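You operate a simulated robot arm through the tools that you are given. There is no shell and no other tool.

You run a simulated robot arm. Do the job below in one go: nothing can be reset, and whatever is moved stays where it is left.

## Task
Zero the tally, pack the medium ripe orange in the cell for its size, wrap it and tally it.
Fine: it lies on the grey rack; press 0 pcs once before packing; set it down gently, upright; press +1 once after wrapping.

The check looks at the end state, three seconds after you hand in, the way a careful person would. Anything else that was tipped, shoved, dropped, spilled or broken makes it a failure.

## Robot
A 6-joint arm with a two-finger parallel gripper, fixed in place. Base frame: the origin is at the foot of the arm, x ahead of it, y to its left, z up; the work surface is at about z = 0. Lengths are in mm, angles in degrees, forces in N, time in s.
With the tool pointing down near the work surface it reaches from about 180 to 460 mm from the base axis. Its first joint turns from -70.0 to 70.0 degrees. Payload 1.9 kg.
Tool frame: the origin (TCP) lies between the finger pads and is the grasp point; the fingertips stand 23 mm ahead of it; z points along the fingers, y is the line along which they close. Largest opening 94 mm; finger width 38, thickness 10; the body of the gripper, 54 by 96 mm, starts 39 mm behind the TCP.
Orientation is told as [roll, pitch, yaw] about the base's x, y, z axes, in that order, counted from this pose: with the fingers straight down and closing along the base's y, the tool's x points along the base's -x, its y along +y and its z along -z.

## Interface
- The arm moves only by the tool apply_moves. Its argument "steps" is a list that holds one entry, the list of rows, each a list of 7 numbers: the shift along the tool's x, y, z in units of 400 mm (1.0 is 400 mm), then the turn, a rotation vector about the tool's x, y, z in units of 45 degrees (1.0 is 45 degrees), then the closure in counts, from 0 (fully open) to 255 (shut). In form: [[[dx, dy, dz, rx, ry, rz, claw], ...]]. A call has 1 to 20 rows; each row is the pose to reach, as a shift and turn from the pose commanded when the call began, along the tool's axes at that moment. A call with a number of a shift or a turn outside -1 to 1 is refused whole. A row lasts 0.2 s, in which the tool goes at most 50 mm and 8.6 degrees; a call with a longer step from one row to the next is refused whole, and so is a gripper value outside its range. A pose out of reach is approached as far as the arm can. The call stops where the force on the tool passes 40 N (or 10 N more than at its start, if that is more) or the arm is blocked; 0.2 s more then pass. The fingers move at their own pace (about 108 mm/s each) and stop on an object; they squeeze with about 32 N. The grip force told is the motor's: it shows also when the fingers shut on nothing. Time passes only in rows, and 0.2 s behind the last, so rows that repeat a pose let the fingers close. It gives the time, the measured TCP pose, the force on the tool (base axes), the opening and the grip force at its end, in the units of the frame above (readings bear some noise), with the torque about the TCP (base axes, N m) and any sound that the robot's microphone picked up, and new pictures: "pictures" is both (left out), scene, wrist or none.
- Cameras (640 x 400 px; columns grow to the right, rows downward): "scene" is fixed at [49.9, 305.4, 434.8]; the picture's right is [-0.83, -0.56, 0.00], its down [-0.26, 0.38, -0.88] and it looks along [0.50, -0.73, -0.47] (base axes); focal length 365 px, centre (320, 200). "wrist" rides on the gripper at [87, 16, -74] in the tool frame; the picture's right is [-0.18, 0.98, 0.00], its down [-0.58, -0.11, -0.81] and it looks along [-0.79, -0.15, 0.59] (tool axes); focal length 243 px, centre (320, 200). There is no depth. A picture from a camera that has moved, and an enlarged one, comes with that camera's place and axes in the base frame and with its lens.
- zoom(camera, box): a new picture of the part [left, top, right, bottom] of that camera's present view, enlarged. No time passes.
- hand_in(): hands the job in; it is judged then, once.

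Places have to be worked out from the pictures, the camera data and where the tool is seen. Open the gripper and draw the arm clear of the work before you hand the job in, unless the task says otherwise.

The tools are called after "Request:" as a command line: name --argument value ..., lists and objects as JSON in quotes. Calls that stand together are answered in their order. apply_moves: Moves the arm, as the interface text tells. Its arguments: {"type":"object","properties":{"steps":{"type":"array"},"pictures":{"type":"string","enum":["both","scene","wrist","none"]}},"required":["steps"]} The other tools are called the same way: zoom (camera, box) takes an enlarged picture of a part of a camera's view; hand_in () hands the job in.

At the start:

```text
clock: 0.0
tool_pos: [290.0, -29.1, 276.8]
tcp_rot: [0.2, -0.1, 0.1]
contact_force: [0.2, 0.1, 0.5]
torque: [0.01, 0.0, 0.0]
opening: 94.1
gripper_force: 0.0
```

scene: 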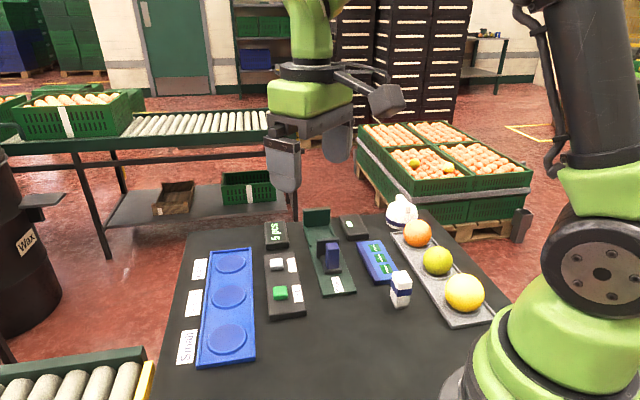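
wrist: 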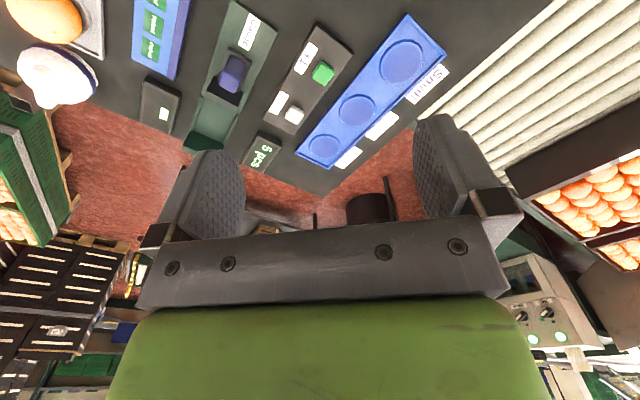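

I see a grey rack with three round fruits, a blue tray with three cells, a pad with two buttons, a green device with a purple slider or lever, and other things. I zoom in to read the labels before moving.

Request:
zoom --camera "scene" --box '[170, 190, 330, 290]'

Request:
zoom --camera "scene" --box '[170, 270, 330, 370]'

Request:
zoom --camera "scene" --box '[290, 190, 450, 290]'

Request:
zoom --camera "scene" --box '[340, 230, 500, 330]'

Request:
zoom --camera "wrist" --box '[120, 0, 320, 125]'

Request:
zoom --camera "wrist" --box '[280, 20, 480, 145]'

Request:
zoom --camera "wrist" --box '[0, 0, 160, 100]'

```text
4.00 times, centred on (250, 240) of scene
camera zoom: at [49.9, 305.4, 434.8], right [-0.83, -0.56, 0.0], down [-0.26, 0.38, -0.88], along [0.5, -0.73, -0.47], focal length 1460 px, centre (600, 40)
```

zoom: 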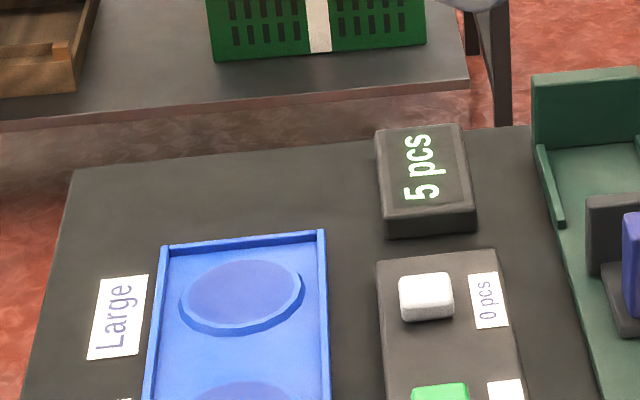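

```text
4.00 times, centred on (250, 320) of scene
camera zoom: at [49.9, 305.4, 434.8], right [-0.83, -0.56, 0.0], down [-0.26, 0.38, -0.88], along [0.5, -0.73, -0.47], focal length 1460 px, centre (600, -280)
```

zoom: 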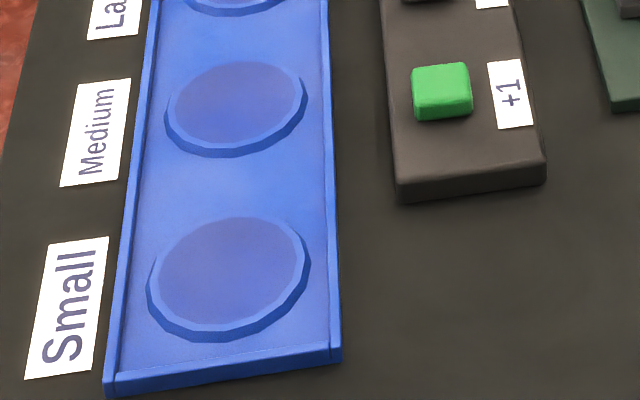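

```text
4.00 times, centred on (370, 240) of scene
camera zoom: at [49.9, 305.4, 434.8], right [-0.83, -0.56, 0.0], down [-0.26, 0.38, -0.88], along [0.5, -0.73, -0.47], focal length 1460 px, centre (120, 40)
```

zoom: 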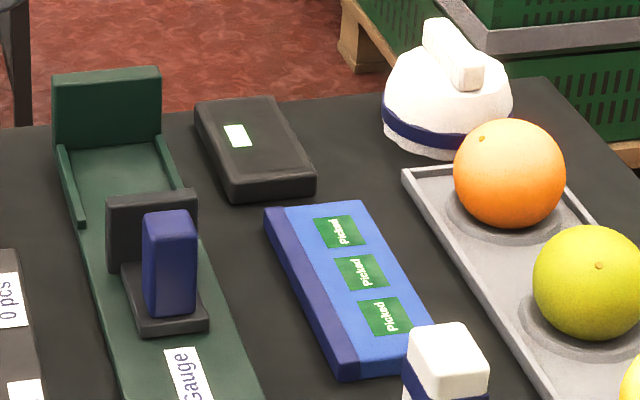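

```text
4.00 times, centred on (420, 280) of scene
camera zoom: at [49.9, 305.4, 434.8], right [-0.83, -0.56, 0.0], down [-0.26, 0.38, -0.88], along [0.5, -0.73, -0.47], focal length 1460 px, centre (-80, -120)
```

zoom: 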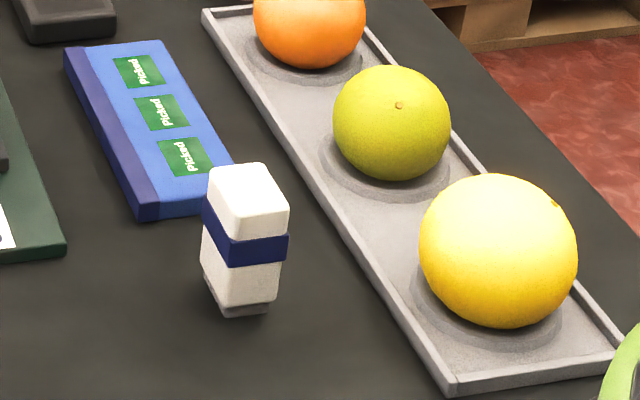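

```text
3.20 times, centred on (220, 62) of wrist
camera zoom: at [201.8, -13.9, 350.9], right [0.18, 0.98, 0.0], down [0.58, -0.11, 0.81], along [0.79, -0.15, -0.59], focal length 776 px, centre (640, 640)
```

zoom: 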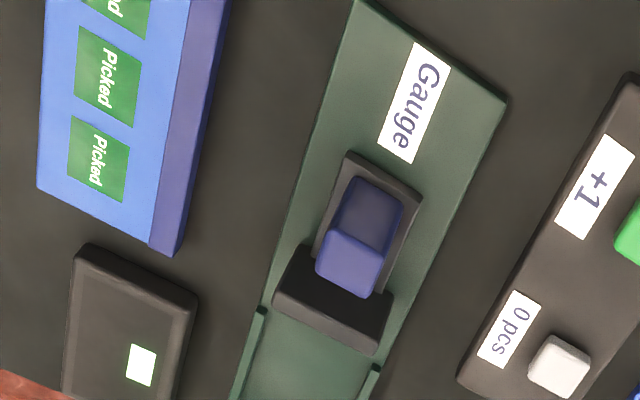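

```text
3.20 times, centred on (380, 82) of wrist
camera zoom: at [201.8, -13.9, 350.9], right [0.18, 0.98, 0.0], down [0.58, -0.11, 0.81], along [0.79, -0.15, -0.59], focal length 776 px, centre (128, 576)
```

zoom: 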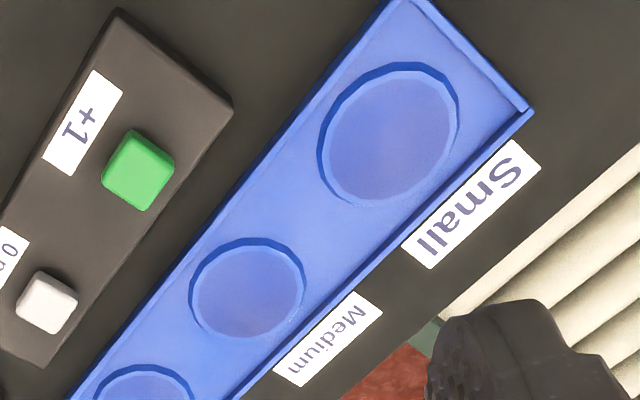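

```text
4.00 times, centred on (80, 50) of wrist
camera zoom: at [201.8, -13.9, 350.9], right [0.18, 0.98, 0.0], down [0.58, -0.11, 0.81], along [0.79, -0.15, -0.59], focal length 970 px, centre (1280, 800)
```

zoom: 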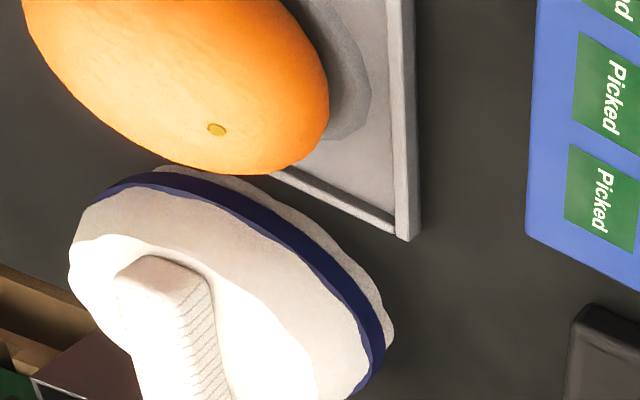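

The sizes and positions come out roughly as follows:

| Item | Approximate place |
|---|---|
| Orange fruit | (232, -300), about 55 mm across |
| Green fruit | (171, -238), about 51 mm across |
| Yellow fruit | (110, -175), about 60 mm across |
| White button, 0 pcs | (413, -87) |
| Green button, +1 | (360, -33) |
| Medium cell | (436, 9) |
| White dome with a fin, probably the wrap | (296, -380) |

I stay high and turn the wrist camera toward the rack to refine these.

Request:
apply_moves --steps '[[[0.025, -0.05, 0, 0, 0, 0.166, 0], [0.05, -0.1, 0, 0, 0, 0.333, 0], [0.075, -0.15, 0, 0, 0, 0.5, 0], [0.1, -0.2, 0, 0, 0, 0.666, 0], [0.125, -0.25, 0, 0, 0, 0.833, 0], [0.15, -0.3, 0, 0, 0, 1.0, 0]]]' --pictures "both"

```text
clock: 1.4
tool_pos: [227.5, -149.5, 278.0]
tcp_rot: [0.1, 0.0, -45.0]
contact_force: [0.4, 0.2, -0.2]
torque: [0.01, 0.02, 0.01]
opening: 94.0
gripper_force: 0.2
camera wrist: at [177.5, -77.8, 351.7], right [0.83, 0.56, 0.0], down [0.33, -0.49, 0.81], along [0.46, -0.67, -0.59], focal length 243 px, centre (320, 200)
```

scene: 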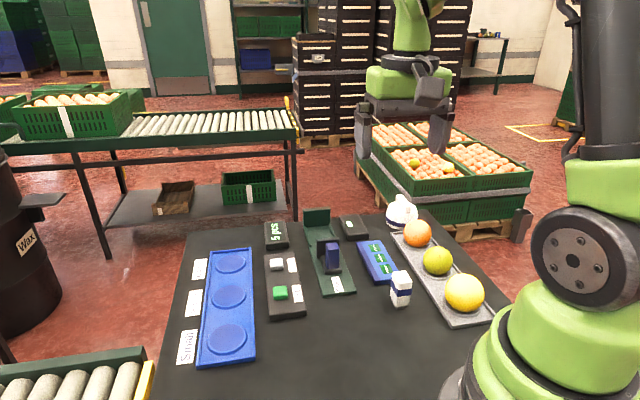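
wrist: 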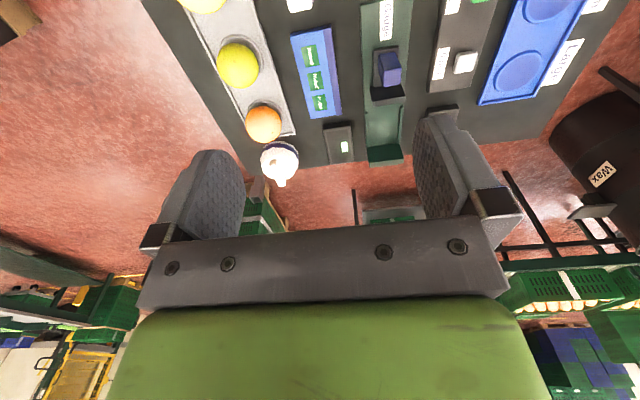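

The new wrist view shows the rack and the dome clearly. I enlarge those regions to measure sizes and shapes.

Request:
zoom --camera "wrist" --box '[180, 90, 340, 190]'

Request:
zoom --camera "wrist" --box '[160, 0, 320, 100]'

Request:
zoom --camera "wrist" --box '[400, 0, 600, 125]'

```text
4.00 times, centred on (260, 140) of wrist
camera zoom: at [177.5, -77.8, 351.7], right [0.83, 0.56, 0.0], down [0.33, -0.49, 0.81], along [0.46, -0.67, -0.59], focal length 970 px, centre (560, 440)
```

zoom: 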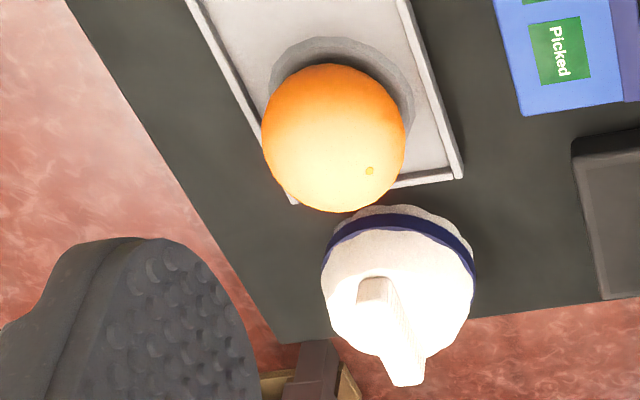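

```text
4.00 times, centred on (240, 50) of wrist
camera zoom: at [177.5, -77.8, 351.7], right [0.83, 0.56, 0.0], down [0.33, -0.49, 0.81], along [0.46, -0.67, -0.59], focal length 970 px, centre (640, 800)
```

zoom: 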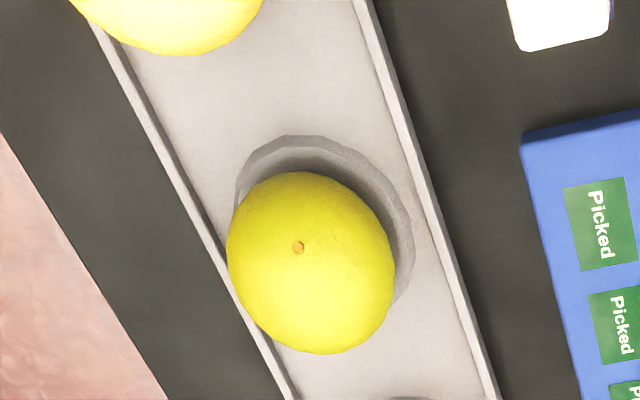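

```text
3.20 times, centred on (500, 62) of wrist
camera zoom: at [177.5, -77.8, 351.7], right [0.83, 0.56, 0.0], down [0.33, -0.49, 0.81], along [0.46, -0.67, -0.59], focal length 776 px, centre (-256, 640)
```

zoom: 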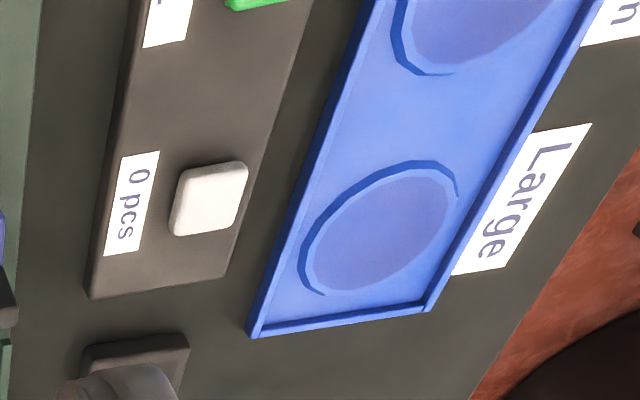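

The triangulated positions are:

| Item | Position | Notes |
|---|---|---|
| Orange fruit | about (240, -328, 27) | Ø ~57 mm; the middle of the three sizes and the only orange-coloured one |
| White 0 pcs button, top | about (412, -91, 27) | |
| Green +1 button | about (360, -37, 27) | |
| Dome, centre | about (300, -390) | Bar handle points radially, top at z ≈ 58 |

I close the fingers and go above the white button.

Request:
apply_moves --steps '[[[-0.032, 0.061, 0.06, 0, 0, 0, 255], [-0.064, 0.123, 0.12, 0, 0, 0, 255], [-0.095, 0.184, 0.18, 0, 0, 0, 255], [-0.127, 0.245, 0.24, 0, 0, 0, 255], [-0.159, 0.307, 0.3, 0, 0, 0, 255], [-0.191, 0.368, 0.36, 0, 0, 0, 255], [-0.2228, 0.4295, 0.42, 0, 0, 0, 255], [-0.2228, 0.4295, 0.42, 0, 0, 0, 255]]]' --pictures "both"

```text
clock: 3.2
tool_pos: [415.0, -90.3, 107.2]
tcp_rot: [0.1, 0.1, -44.9]
contact_force: [-0.5, 0.3, -0.5]
torque: [-0.04, -0.01, -0.02]
opening: 0.0
gripper_force: 32.1
camera wrist: at [363.7, -19.0, 181.6], right [0.82, 0.57, 0.0], down [0.33, -0.49, 0.81], along [0.46, -0.66, -0.59], focal length 243 px, centre (320, 200)
```

scene: 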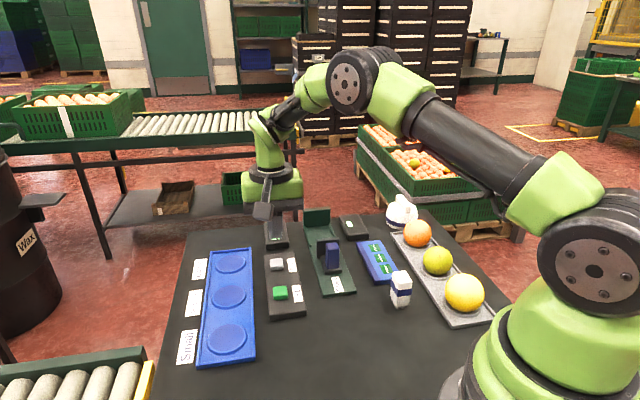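
wrist: 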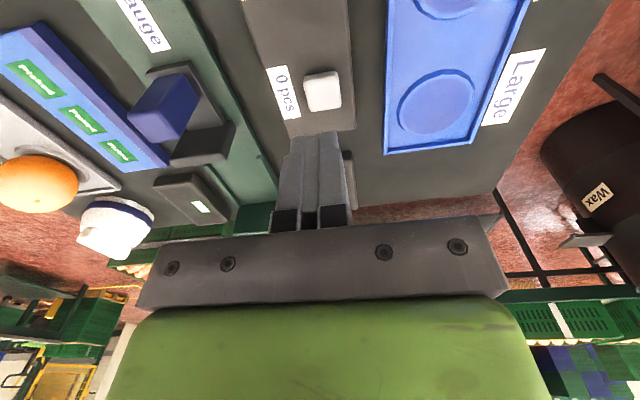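

The wrist view puts the white button at about (414.6, -90), directly under the closed fingertips. I lower to just above it.

Request:
apply_moves --steps '[[[0, 0, 0.05, 0, 0, 0, 255], [0, 0, 0.1, 0, 0, 0, 255], [0, 0, 0.12, 0, 0, 0, 255], [0, 0, 0.13, 0, 0, 0, 255]]]' --pictures "both"

```text
clock: 4.2
tool_pos: [415.0, -90.9, 56.2]
tcp_rot: [0.1, 0.0, -44.9]
contact_force: [0.2, 0.0, 1.2]
torque: [0.03, -0.03, 0.02]
opening: 0.0
gripper_force: 32.6
camera wrist: at [363.7, -19.5, 130.9], right [0.82, 0.57, 0.0], down [0.33, -0.49, 0.81], along [0.46, -0.66, -0.59], focal length 243 px, centre (320, 200)
```

scene: 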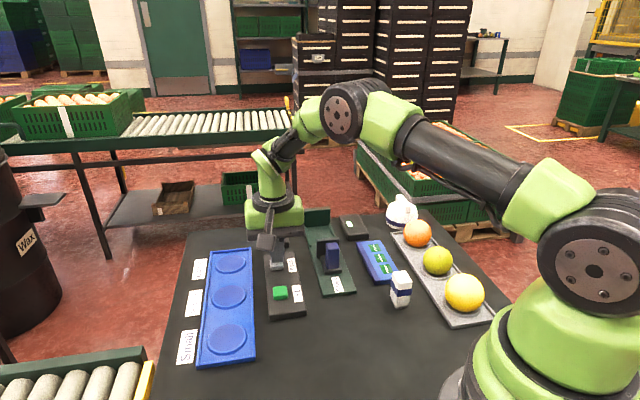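
wrist: 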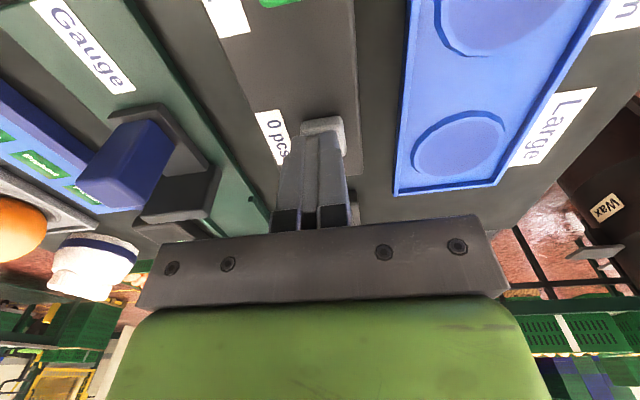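

The tips are about 6 mm above the button. I press down slowly in 1–2 mm rows and watch force and sound.

Request:
apply_moves --steps '[[[0, 0, 0.005, 0, 0, 0, 255], [0, 0, 0.01, 0, 0, 0, 255], [0, 0, 0.015, 0, 0, 0, 255], [0, 0, 0.0175, 0, 0, 0, 255]]]' --pictures "none"

```text
clock: 5.2
tool_pos: [413.9, -89.6, 50.5]
tcp_rot: [0.1, 0.1, -44.9]
contact_force: [-1.0, 0.4, -0.1]
torque: [-0.01, -0.02, -0.01]
opening: 0.1
gripper_force: 31.9
```

No contact yet, with the tips at z ≈ 27. I keep going down in 1 mm rows.

Request:
apply_moves --steps '[[[0, 0, 0.0025, 0, 0, 0, 255], [0, 0, 0.005, 0, 0, 0, 255], [0, 0, 0.0075, 0, 0, 0, 255]]]' --pictures "none"

```text
clock: 6.0
tool_pos: [414.4, -90.7, 47.4]
tcp_rot: [0.1, 0.0, -45.0]
contact_force: [-0.8, 1.6, 0.9]
torque: [0.04, 0.02, 0.0]
opening: 0.0
gripper_force: 31.7
```

Still free at tip z ≈ 24.4, so I continue in small steps.

Request:
apply_moves --steps '[[[0, 0, 0.0025, 0, 0, 0, 255], [0, 0, 0.005, 0, 0, 0, 255]]]' --pictures "wrist"

```text
clock: 6.6
tool_pos: [414.7, -91.0, 44.9]
tcp_rot: [0.1, -0.1, -44.9]
contact_force: [1.1, 1.5, 2.2]
torque: [0.02, -0.04, 0.01]
opening: 0.1
gripper_force: 31.8
heard: click
camera wrist: at [363.6, -18.3, 119.1], right [0.82, 0.57, 0.0], down [0.33, -0.49, 0.81], along [0.46, -0.66, -0.59], focal length 243 px, centre (320, 200)
```

wrist: 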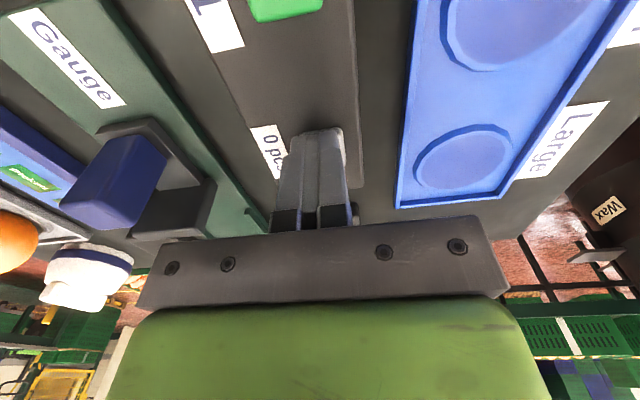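

I heard a click at tip z ≈ 22. I rise straight up and check the display.

Request:
apply_moves --steps '[[[0, 0, -0.02, 0, 0, 0, 255], [0, 0, -0.1, 0, 0, 0, 255], [0, 0, -0.2, 0, 0, 0, 255], [0, 0, -0.32, 0, 0, 0, 255], [0, 0, -0.42, 0, 0, 0, 255], [0, 0, -0.42, 0, 0, 0, 255]]]' --pictures "both"

Request:
zoom --camera "scene" --box '[220, 190, 380, 290]'

```text
clock: 8.0
tool_pos: [414.6, -89.8, 211.5]
tcp_rot: [0.1, 0.0, -44.9]
contact_force: [0.8, -0.9, 0.1]
torque: [0.03, -0.03, 0.01]
opening: 0.0
gripper_force: 31.7
camera wrist: at [363.1, -18.8, 286.3], right [0.82, 0.57, 0.0], down [0.33, -0.49, 0.81], along [0.46, -0.66, -0.59], focal length 243 px, centre (320, 200)
```

scene: 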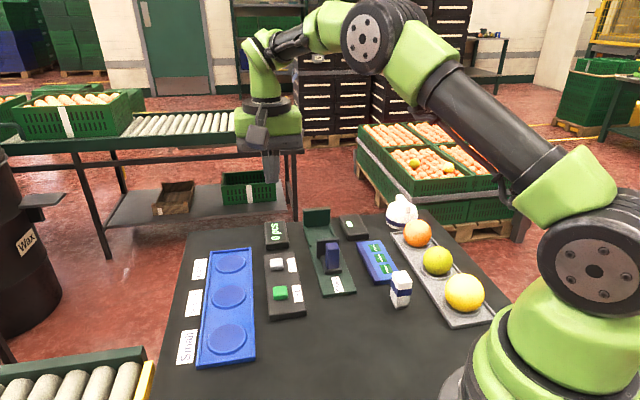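
wrist: 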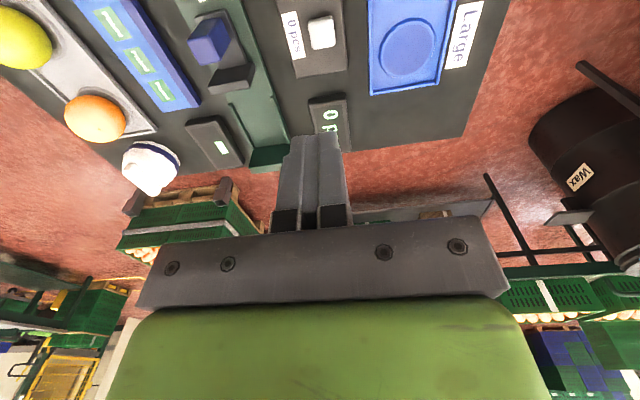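

```text
4.00 times, centred on (300, 240) of scene
camera zoom: at [49.9, 305.4, 434.8], right [-0.83, -0.56, 0.0], down [-0.26, 0.38, -0.88], along [0.5, -0.73, -0.47], focal length 1460 px, centre (400, 40)
```

zoom: 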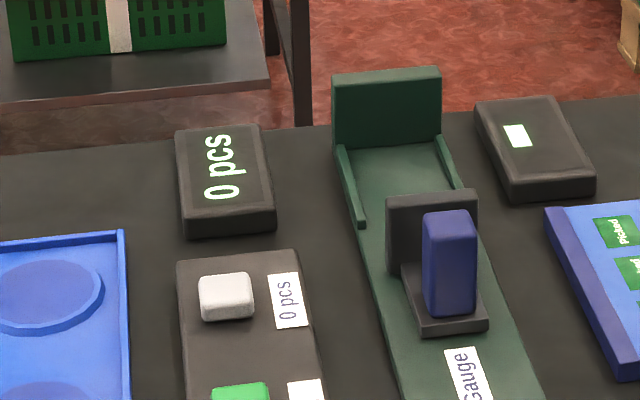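

The display now reads "0 pcs", so the tally is zeroed. I open the gripper and move above the orange at about (240, -328).

Request:
apply_moves --steps '[[[-0.016, -0.104, 0.01, 0, 0, 0, 0], [-0.032, -0.208, 0.03, 0, 0, 0, 0], [-0.048, -0.313, 0.05, 0, 0, 0, 0], [-0.064, -0.417, 0.08, 0, 0, 0, 0], [-0.08, -0.521, 0.11, 0, 0, 0, 0], [-0.096, -0.625, 0.135, 0, 0, 0, 0], [-0.112, -0.7295, 0.154, 0, 0, 0, 0], [-0.112, -0.7295, 0.154, 0, 0, 0, 0]]]' --pictures "both"

```text
clock: 9.8
tool_pos: [238.2, -326.1, 150.5]
tcp_rot: [0.1, 0.1, -44.9]
contact_force: [0.7, 0.3, 0.4]
torque: [0.0, -0.03, 0.02]
opening: 94.3
gripper_force: 0.1
camera wrist: at [187.4, -255.3, 224.9], right [0.82, 0.57, 0.0], down [0.33, -0.49, 0.81], along [0.46, -0.66, -0.59], focal length 243 px, centre (320, 200)
```

scene: 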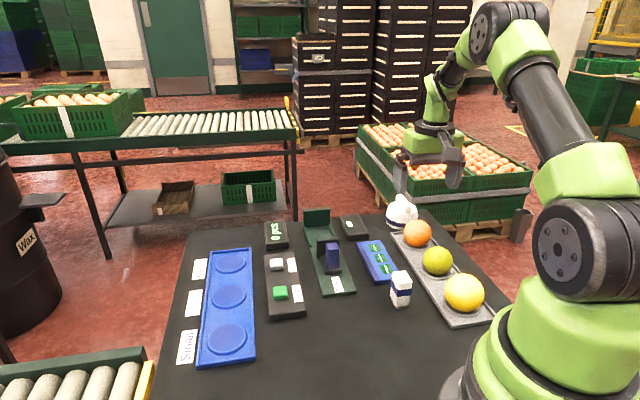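
wrist: 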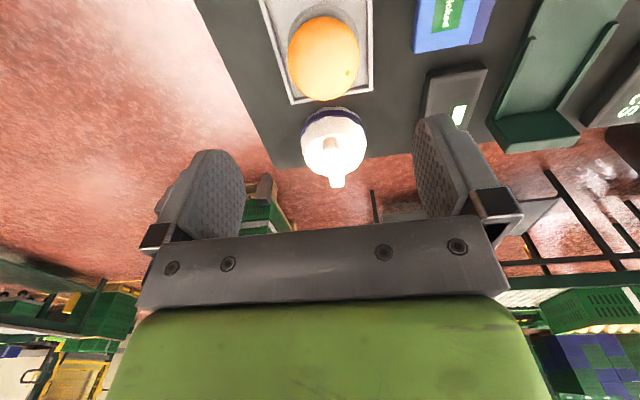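

Request:
zoom --camera "wrist" --box '[220, 0, 420, 125]'

Request:
zoom --camera "wrist" --box '[260, 90, 420, 190]'

Request:
zoom --camera "scene" --box '[370, 180, 530, 280]'

```text
3.20 times, centred on (320, 62) of wrist
camera zoom: at [187.4, -255.3, 224.9], right [0.82, 0.57, 0.0], down [0.33, -0.49, 0.81], along [0.46, -0.66, -0.59], focal length 776 px, centre (320, 640)
```

zoom: 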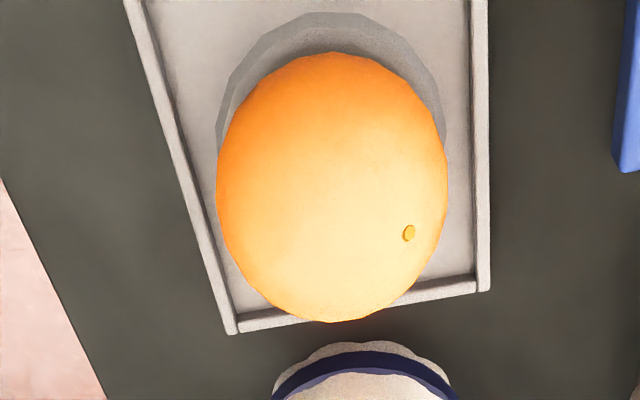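

```text
4.00 times, centred on (340, 140) of wrist
camera zoom: at [187.4, -255.3, 224.9], right [0.82, 0.57, 0.0], down [0.33, -0.49, 0.81], along [0.46, -0.66, -0.59], focal length 970 px, centre (240, 440)
```

zoom: 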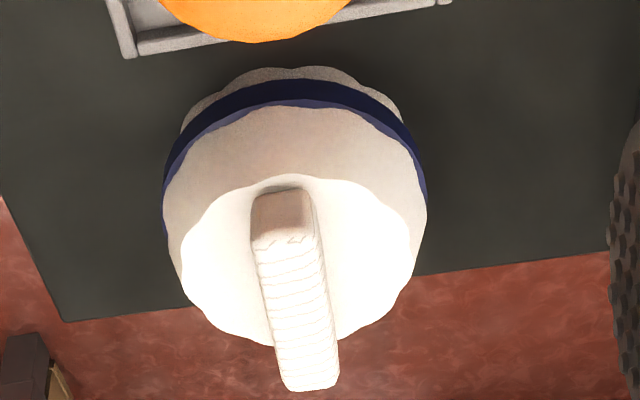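

```text
4.00 times, centred on (450, 230) of scene
camera zoom: at [49.9, 305.4, 434.8], right [-0.83, -0.56, 0.0], down [-0.26, 0.38, -0.88], along [0.5, -0.73, -0.47], focal length 1460 px, centre (-200, 80)
```

zoom: 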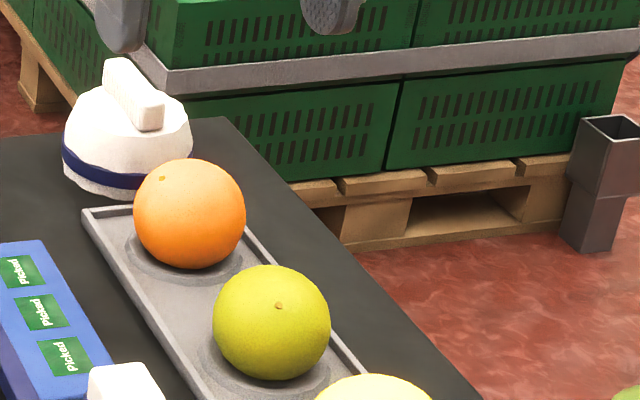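

The orange's centre refines to about (240, -327, 27), Ø ~57 mm. Its stem spot leans about 37°, and so does the green one's at another azimuth, so all the fruit sit upright and I keep the tool vertical. I descend with the gripper open, stopping with the tips at about z = 14, above the low rim.

Request:
apply_moves --steps '[[[-0.003, 0.001, 0.08, 0, 0, 0, 0], [-0.003, 0.001, 0.16, 0, 0, 0, 0], [-0.003, 0.001, 0.22, 0, 0, 0, 0], [-0.003, 0.001, 0.26, 0, 0, 0, 0], [-0.003, 0.001, 0.285, 0, 0, 0, 0], [-0.003, 0.001, 0.285, 0, 0, 0, 0]]]' --pictures "both"

```text
clock: 11.2
tool_pos: [242.1, -329.4, 36.9]
tcp_rot: [0.1, -0.1, -44.9]
contact_force: [0.2, -0.1, -0.6]
torque: [0.02, -0.05, 0.01]
opening: 94.0
gripper_force: 0.1
camera wrist: at [191.1, -257.5, 111.6], right [0.82, 0.57, 0.0], down [0.33, -0.49, 0.81], along [0.46, -0.66, -0.59], focal length 243 px, centre (320, 200)
```

scene: 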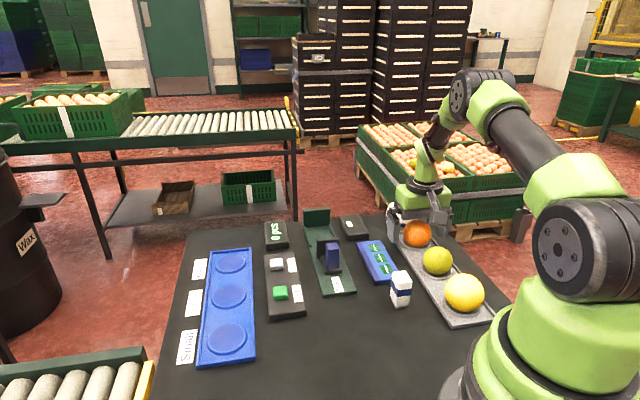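
wrist: 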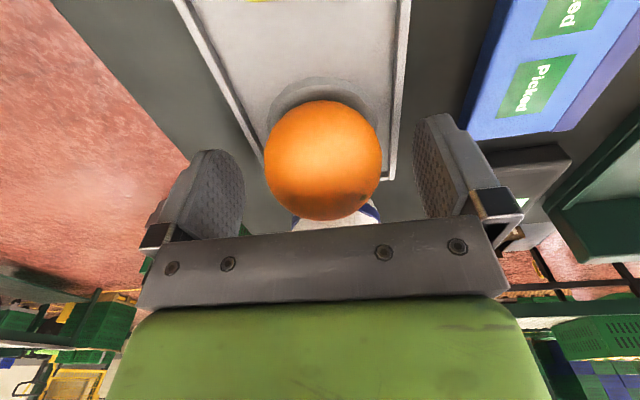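

The orange sits between the fingers, with its centre a few mm toward the camera side. I nudge 3 mm that way and close.

Request:
apply_moves --steps '[[[0.0075, 0.002, 0, 0, 0, 0, 0], [0.0075, 0.002, 0, 0, 0, 0, 80], [0.0075, 0.002, 0, 0, 0, 0, 255], [0.0075, 0.002, 0, 0, 0, 0, 255], [0.0075, 0.002, 0, 0, 0, 0, 255], [0.0075, 0.002, 0, 0, 0, 0, 255]]]' --pictures "both"

```text
clock: 12.6
tool_pos: [239.4, -327.7, 36.9]
tcp_rot: [0.1, -0.1, -44.9]
contact_force: [-0.2, 1.5, 4.9]
torque: [0.0, 0.11, -0.04]
opening: 54.2
gripper_force: 31.6
camera wrist: at [189.4, -254.9, 111.4], right [0.82, 0.57, 0.0], down [0.33, -0.49, 0.81], along [0.46, -0.66, -0.59], focal length 243 px, centre (320, 200)
```

scene: 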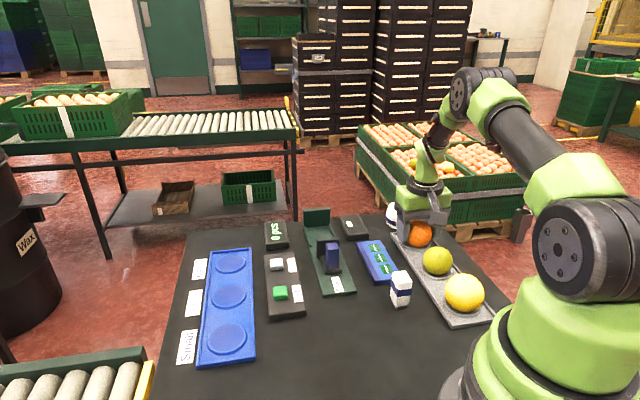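
wrist: 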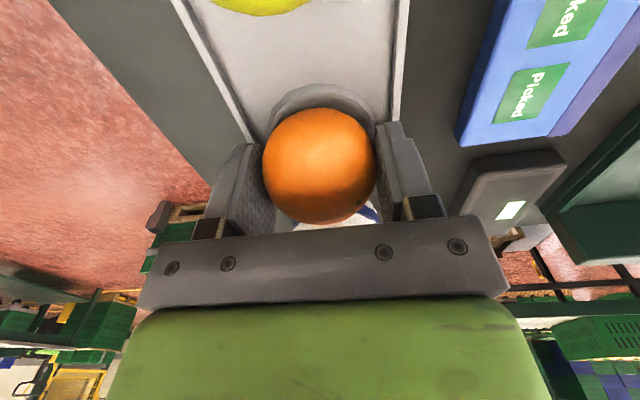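

Gripped, with an opening of 54.2 mm. I lift straight up gently, then more.

Request:
apply_moves --steps '[[[0, 0, -0.01, 0, 0, 0, 255], [0, 0, -0.03, 0, 0, 0, 255], [0, 0, -0.07, 0, 0, 0, 255], [0, 0, -0.13, 0, 0, 0, 255], [0, 0, -0.2, 0, 0, 0, 255], [0, 0, -0.28, 0, 0, 0, 255], [0, 0, -0.32, 0, 0, 0, 255], [0, 0, -0.32, 0, 0, 0, 255]]]' --pictures "both"

```text
clock: 14.4
tool_pos: [240.2, -327.0, 165.8]
tcp_rot: [0.0, 0.0, -44.9]
contact_force: [0.2, 0.4, -2.0]
torque: [0.0, -0.01, 0.01]
opening: 54.2
gripper_force: 32.7
camera wrist: at [188.8, -254.6, 239.7], right [0.82, 0.57, 0.0], down [0.33, -0.49, 0.81], along [0.46, -0.66, -0.59], focal length 243 px, centre (320, 200)
```

scene: 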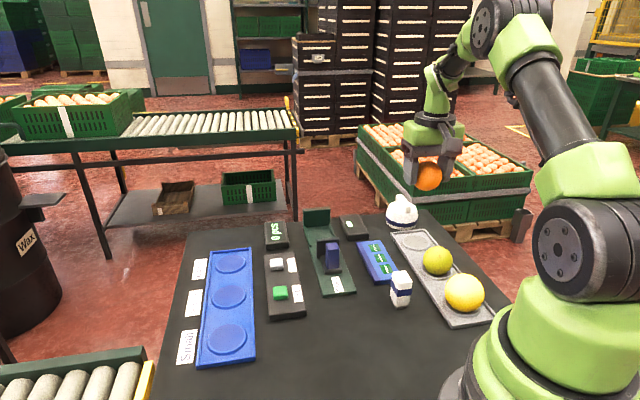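
wrist: 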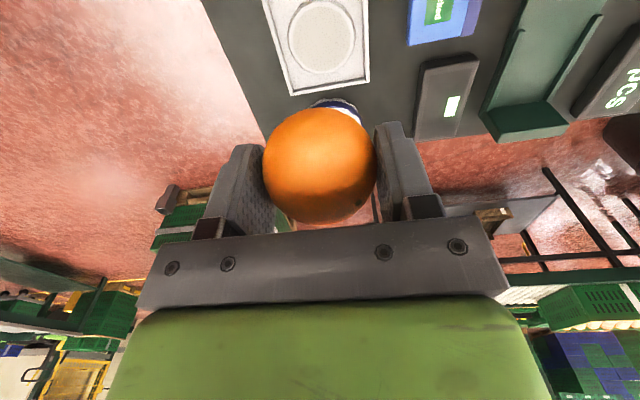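

The orange is held securely, with its centre about 5 mm toward the camera and about 8 mm below the TCP. I carry it at this height to above the Medium cell, around (440, 3), and look.

Request:
apply_moves --steps '[[[0.012, 0.05, 0, 0, 0, 0, 255], [0.034, 0.14, 0, 0, 0, 0, 255], [0.058, 0.24, 0, 0, 0, 0, 255], [0.083, 0.34, 0, 0, 0, 0, 255], [0.107, 0.44, 0, 0, 0, 0, 255], [0.132, 0.54, 0, 0, 0, 0, 255], [0.156, 0.64, 0, 0, 0, 0, 255], [0.18, 0.74, 0, 0, 0, 0, 255], [0.203, 0.83, 0, 0, 0, 0, 255], [0.22, 0.9, 0, 0, 0, 0, 255], [0.228, 0.935, 0, 0, 0, 0, 255], [0.228, 0.935, 0, 0, 0, 0, 255]]]' --pictures "both"

Request:
zoom --camera "wrist" --box '[220, 0, 420, 125]'

```text
clock: 17.0
tool_pos: [440.3, 2.5, 164.9]
tcp_rot: [0.0, 0.0, -44.9]
contact_force: [0.1, 0.0, -1.5]
torque: [0.01, 0.02, 0.01]
opening: 54.3
gripper_force: 31.9
camera wrist: at [389.2, 74.0, 239.1], right [0.82, 0.57, 0.0], down [0.33, -0.49, 0.81], along [0.46, -0.66, -0.59], focal length 243 px, centre (320, 200)
```

scene: 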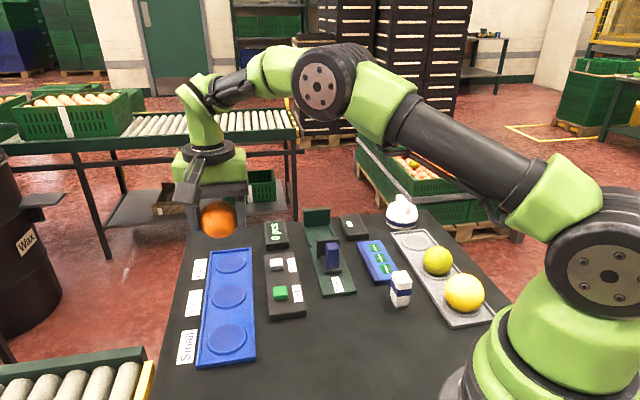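
wrist: 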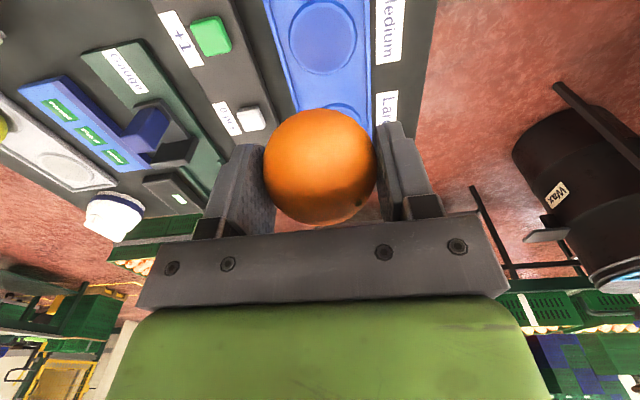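

```text
3.20 times, centred on (320, 62) of wrist
camera zoom: at [389.2, 74.0, 239.1], right [0.82, 0.57, 0.0], down [0.33, -0.49, 0.81], along [0.46, -0.66, -0.59], focal length 776 px, centre (320, 640)
```

zoom: 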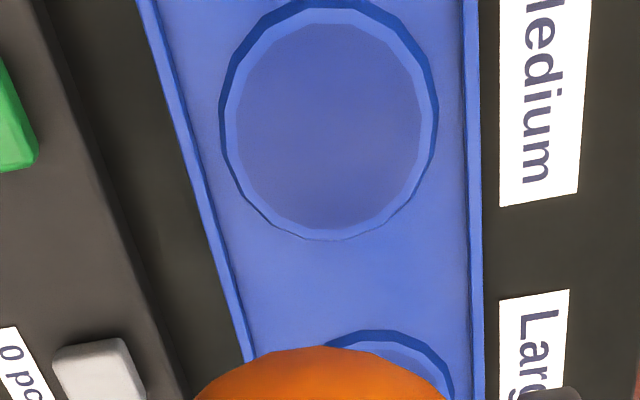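

The Medium cell's centre comes out at about (441.5, 2), and the orange needs a shift of about 5 mm along -x and 1 mm along +y of the tool. I apply that and descend to leave about 12 mm of clearance.

Request:
apply_moves --steps '[[[-0.0125, 0.003, 0.02, 0, 0, 0, 255], [-0.0125, 0.003, 0.08, 0, 0, 0, 255], [-0.0125, 0.003, 0.15, 0, 0, 0, 255], [-0.0125, 0.003, 0.21, 0, 0, 0, 255], [-0.0125, 0.003, 0.255, 0, 0, 0, 255], [-0.0125, 0.003, 0.285, 0, 0, 0, 255], [-0.0125, 0.003, 0.285, 0, 0, 0, 255]]]' --pictures "both"

Request:
zoom --camera "wrist" --box '[200, 60, 440, 210]'

Request:
zoom --camera "scene" --box '[160, 220, 320, 320]'

```text
clock: 18.6
tool_pos: [443.3, -0.3, 51.6]
tcp_rot: [0.1, 0.0, -44.9]
contact_force: [-0.4, 0.5, -1.0]
torque: [-0.01, 0.02, 0.03]
opening: 54.3
gripper_force: 31.7
camera wrist: at [392.5, 71.7, 124.5], right [0.82, 0.57, 0.0], down [0.33, -0.49, 0.81], along [0.46, -0.66, -0.59], focal length 243 px, centre (320, 200)
```

scene: 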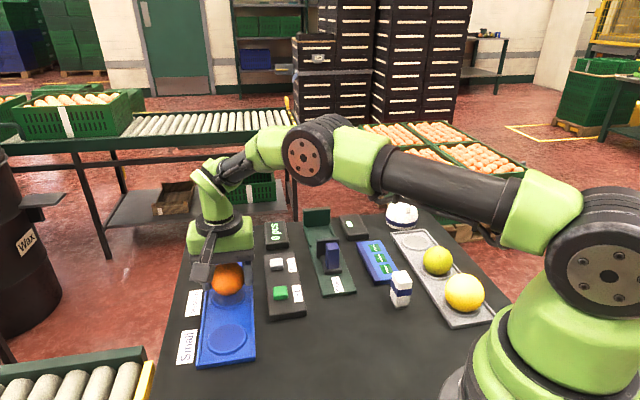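
wrist: 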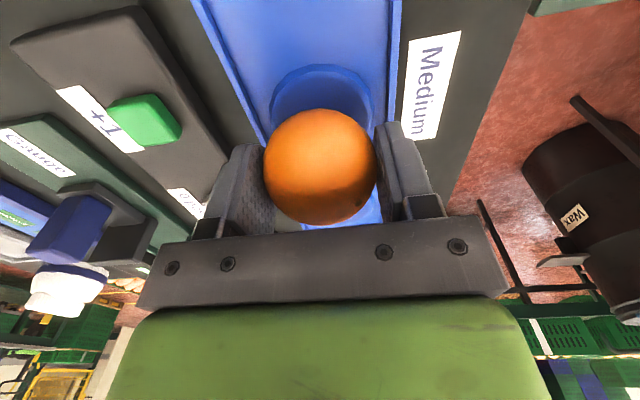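

```text
2.67 times, centred on (320, 135) of wrist
camera zoom: at [392.5, 71.7, 124.5], right [0.82, 0.57, 0.0], down [0.33, -0.49, 0.81], along [0.46, -0.66, -0.59], focal length 647 px, centre (320, 373)
```

zoom: 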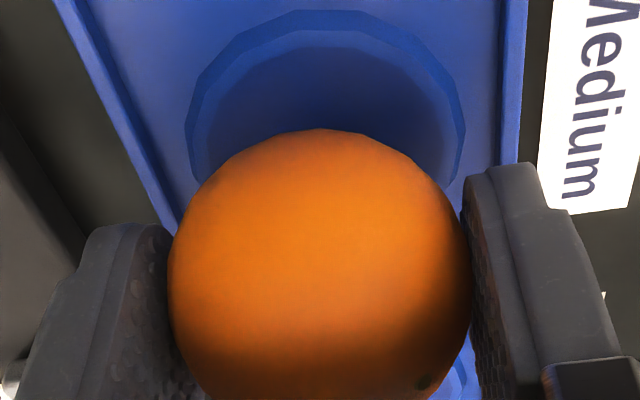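

```text
4.00 times, centred on (240, 270) of scene
camera zoom: at [49.9, 305.4, 434.8], right [-0.83, -0.56, 0.0], down [-0.26, 0.38, -0.88], along [0.5, -0.73, -0.47], focal length 1460 px, centre (640, -80)
```

zoom: 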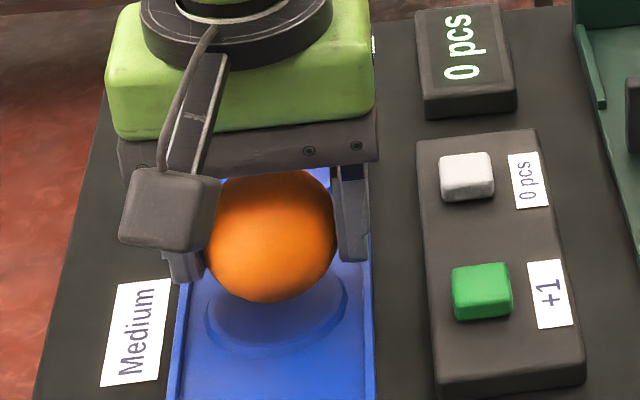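

Aligned to within 1–2 mm. I lower gently in small steps and watch the vertical force.

Request:
apply_moves --steps '[[[0, 0, 0.01, 0, 0, 0, 255], [0, 0, 0.0175, 0, 0, 0, 255], [0, 0, 0.0225, 0, 0, 0, 255], [0, 0, 0.025, 0, 0, 0, 255]]]' --pictures "none"

```text
clock: 19.6
tool_pos: [442.9, -0.7, 40.8]
tcp_rot: [0.2, 0.0, -44.9]
contact_force: [0.1, 0.4, -0.5]
torque: [0.02, 0.0, -0.01]
opening: 54.0
gripper_force: 31.8
```

No contact yet at TCP z ≈ 41. I continue in 1 mm rows.

Request:
apply_moves --steps '[[[0, 0, 0.0025, 0, 0, 0, 255], [0, 0, 0.005, 0, 0, 0, 255]]]' --pictures "none"

```text
clock: 20.2
tool_pos: [444.7, -0.3, 39.7]
tcp_rot: [0.1, 0.0, -44.9]
contact_force: [0.4, -0.8, -1.4]
torque: [0.02, 0.01, -0.02]
opening: 54.0
gripper_force: 31.7
```

Request:
apply_moves --steps '[[[0, 0, 0.0025, 0, 0, 0, 255], [0, 0, 0.005, 0, 0, 0, 255]]]' --pictures "wrist"

```text
clock: 20.8
tool_pos: [444.0, -0.4, 37.6]
tcp_rot: [0.0, -0.1, -44.9]
contact_force: [0.0, 0.2, -0.2]
torque: [0.01, -0.01, 0.02]
opening: 54.2
gripper_force: 32.3
camera wrist: at [393.2, 71.8, 111.7], right [0.82, 0.57, 0.0], down [0.33, -0.49, 0.81], along [0.46, -0.66, -0.59], focal length 243 px, centre (320, 200)
```

wrist: 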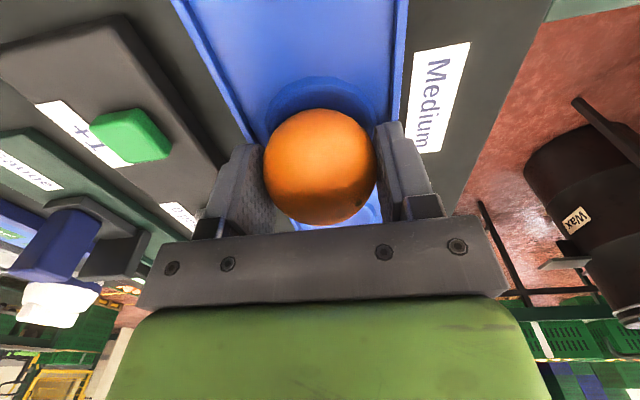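

Request:
apply_moves --steps '[[[0, 0, 0.00125, 0, 0, 0, 255], [0, 0, 0.0025, 0, 0, 0, 255]]]' --pictures "none"

```text
clock: 21.4
tool_pos: [444.4, 0.6, 36.9]
tcp_rot: [0.3, -0.1, -45.0]
contact_force: [-8.3, 1.3, 18.0]
torque: [-0.11, 0.44, -0.1]
opening: 54.2
gripper_force: 32.1
```

Contact now: 18 N up and 8 N toward -x, so the orange touches the ring's far side slightly off-centre. I rise 1.2 mm, shift about 1.5 mm toward -x, and test again.

Request:
apply_moves --steps '[[[0, 0, -0.003, 0, 0, 0, 255], [0.0032, -0.0021, -0.003, 0, 0, 0, 255], [0.0032, -0.0021, -0.003, 0, 0, 0, 255]]]' --pictures "none"

```text
clock: 22.2
tool_pos: [441.4, -0.4, 38.6]
tcp_rot: [0.1, -0.2, -44.9]
contact_force: [3.6, -1.5, 6.9]
torque: [-0.12, -0.04, 0.06]
opening: 54.4
gripper_force: 31.8
```

The force is now a light 7 N, with the sideways part just from friction. I ease up about 0.6 mm to take off the load.

Request:
apply_moves --steps '[[[0, 0, -0.0015, 0, 0, 0, 255], [0, 0, -0.0015, 0, 0, 0, 255]]]' --pictures "both"

Request:
zoom --camera "wrist" --box '[200, 60, 440, 210]'

Request:
zoom --camera "scene" --box '[160, 220, 320, 320]'

```text
clock: 22.8
tool_pos: [440.5, 1.5, 37.6]
tcp_rot: [0.0, 0.0, -45.0]
contact_force: [-0.2, -1.2, 1.0]
torque: [-0.04, 0.02, -0.01]
opening: 54.3
gripper_force: 31.5
camera wrist: at [390.4, 72.1, 111.5], right [0.82, 0.57, 0.0], down [0.33, -0.49, 0.81], along [0.46, -0.66, -0.59], focal length 243 px, centre (320, 200)
```

scene: 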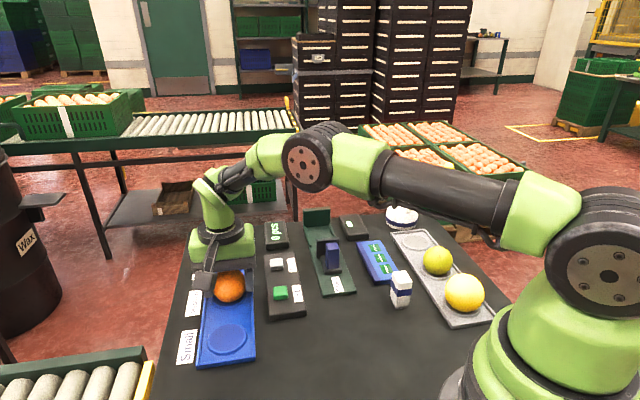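
wrist: 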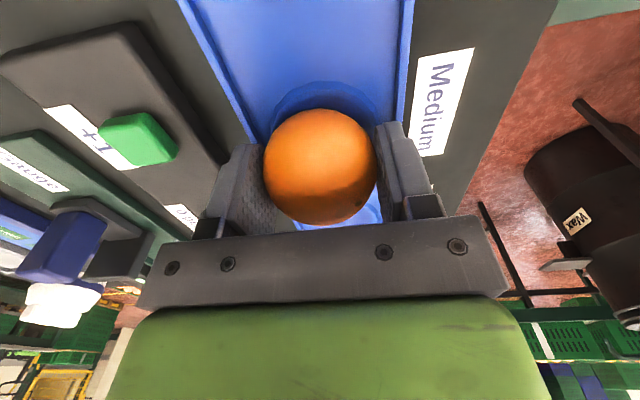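

```text
2.67 times, centred on (320, 135) of wrist
camera zoom: at [390.4, 72.1, 111.5], right [0.82, 0.57, 0.0], down [0.33, -0.49, 0.81], along [0.46, -0.66, -0.59], focal length 647 px, centre (320, 373)
```

zoom: 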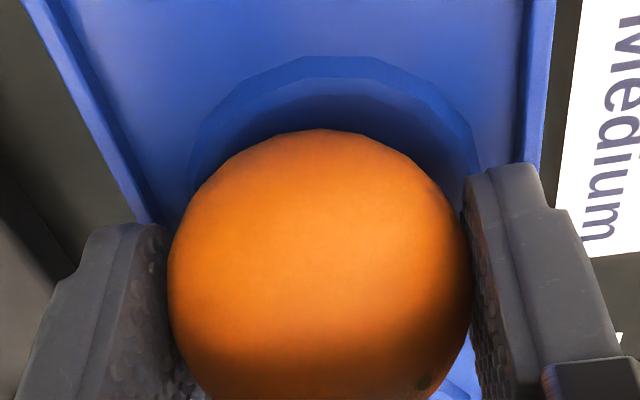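

```text
4.00 times, centred on (240, 270) of scene
camera zoom: at [49.9, 305.4, 434.8], right [-0.83, -0.56, 0.0], down [-0.26, 0.38, -0.88], along [0.5, -0.73, -0.47], focal length 1460 px, centre (640, -80)
```

zoom: 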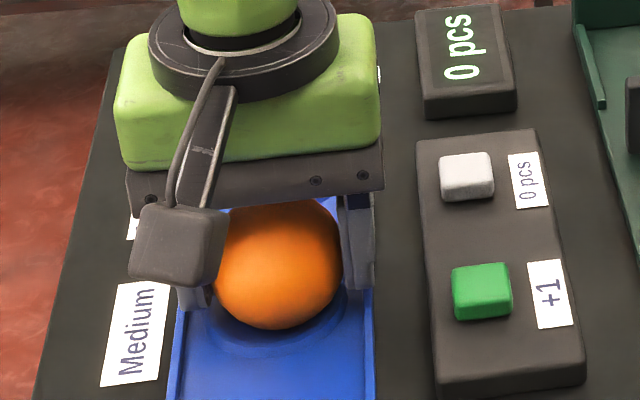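

The picture shows the cell centre about 2 mm to the tool's +y and about 1 mm to +x of the orange. I lift 1 mm, shift by that, and lower again.

Request:
apply_moves --steps '[[[0, 0, -0.004, 0, 0, 0, 255], [0.003, 0.005, -0.004, 0, 0, 0, 255], [0.003, 0.005, -0.002, 0, 0, 0, 255], [0.003, 0.005, 0, 0, 0, 0, 255]]]' --pictures "wrist"

Request:
zoom --camera "wrist" --box '[200, 60, 440, 210]'

```text
clock: 23.8
tool_pos: [442.3, 3.7, 37.9]
tcp_rot: [0.1, 0.0, -44.9]
contact_force: [-0.3, 0.4, -1.7]
torque: [0.03, 0.02, -0.03]
opening: 54.2
gripper_force: 32.4
camera wrist: at [392.0, 74.9, 112.2], right [0.82, 0.57, 0.0], down [0.33, -0.49, 0.81], along [0.46, -0.66, -0.59], focal length 243 px, centre (320, 200)
```

wrist: 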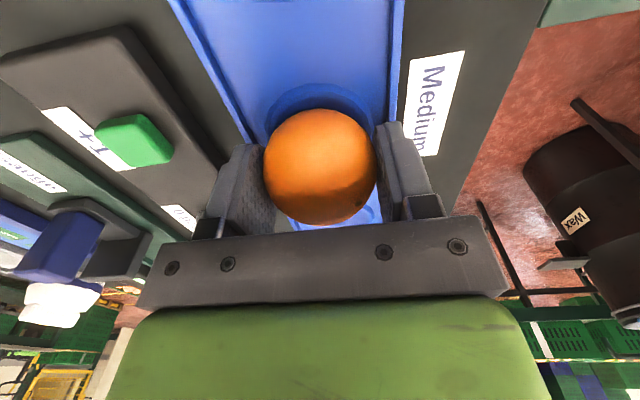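

```text
2.67 times, centred on (320, 135) of wrist
camera zoom: at [392.0, 74.9, 112.2], right [0.82, 0.57, 0.0], down [0.33, -0.49, 0.81], along [0.46, -0.66, -0.59], focal length 647 px, centre (320, 373)
```

zoom: 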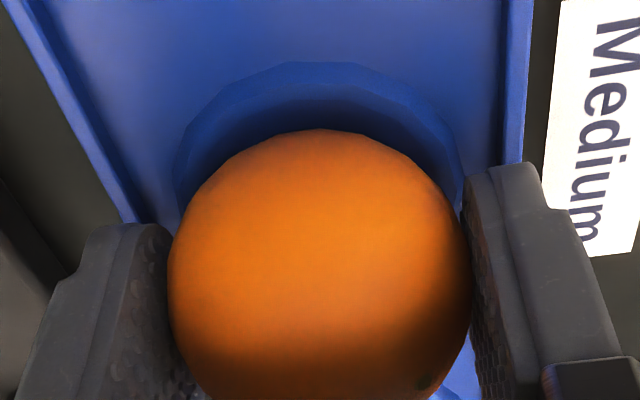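

The orange is now centred over the cell, with only its weight in the reading. I lower in half-millimetre rows to touch down.

Request:
apply_moves --steps '[[[0, 0, 0.00125, 0, 0, 0, 255], [0, 0, 0.0025, 0, 0, 0, 255]]]' --pictures "none"

```text
clock: 24.4
tool_pos: [442.6, 2.1, 38.2]
tcp_rot: [0.2, 0.0, -44.8]
contact_force: [0.6, 0.0, -0.3]
torque: [-0.02, -0.04, -0.03]
opening: 54.0
gripper_force: 31.9
```

Request:
apply_moves --steps '[[[0, 0, 0.00125, 0, 0, 0, 255], [0, 0, 0.00125, 0, 0, 0, 255]]]' --pictures "none"

```text
clock: 25.0
tool_pos: [442.4, 2.4, 37.5]
tcp_rot: [0.2, -0.1, -44.9]
contact_force: [-4.4, 0.7, 11.8]
torque: [-0.11, 0.27, -0.06]
opening: 54.3
gripper_force: 32.1
```

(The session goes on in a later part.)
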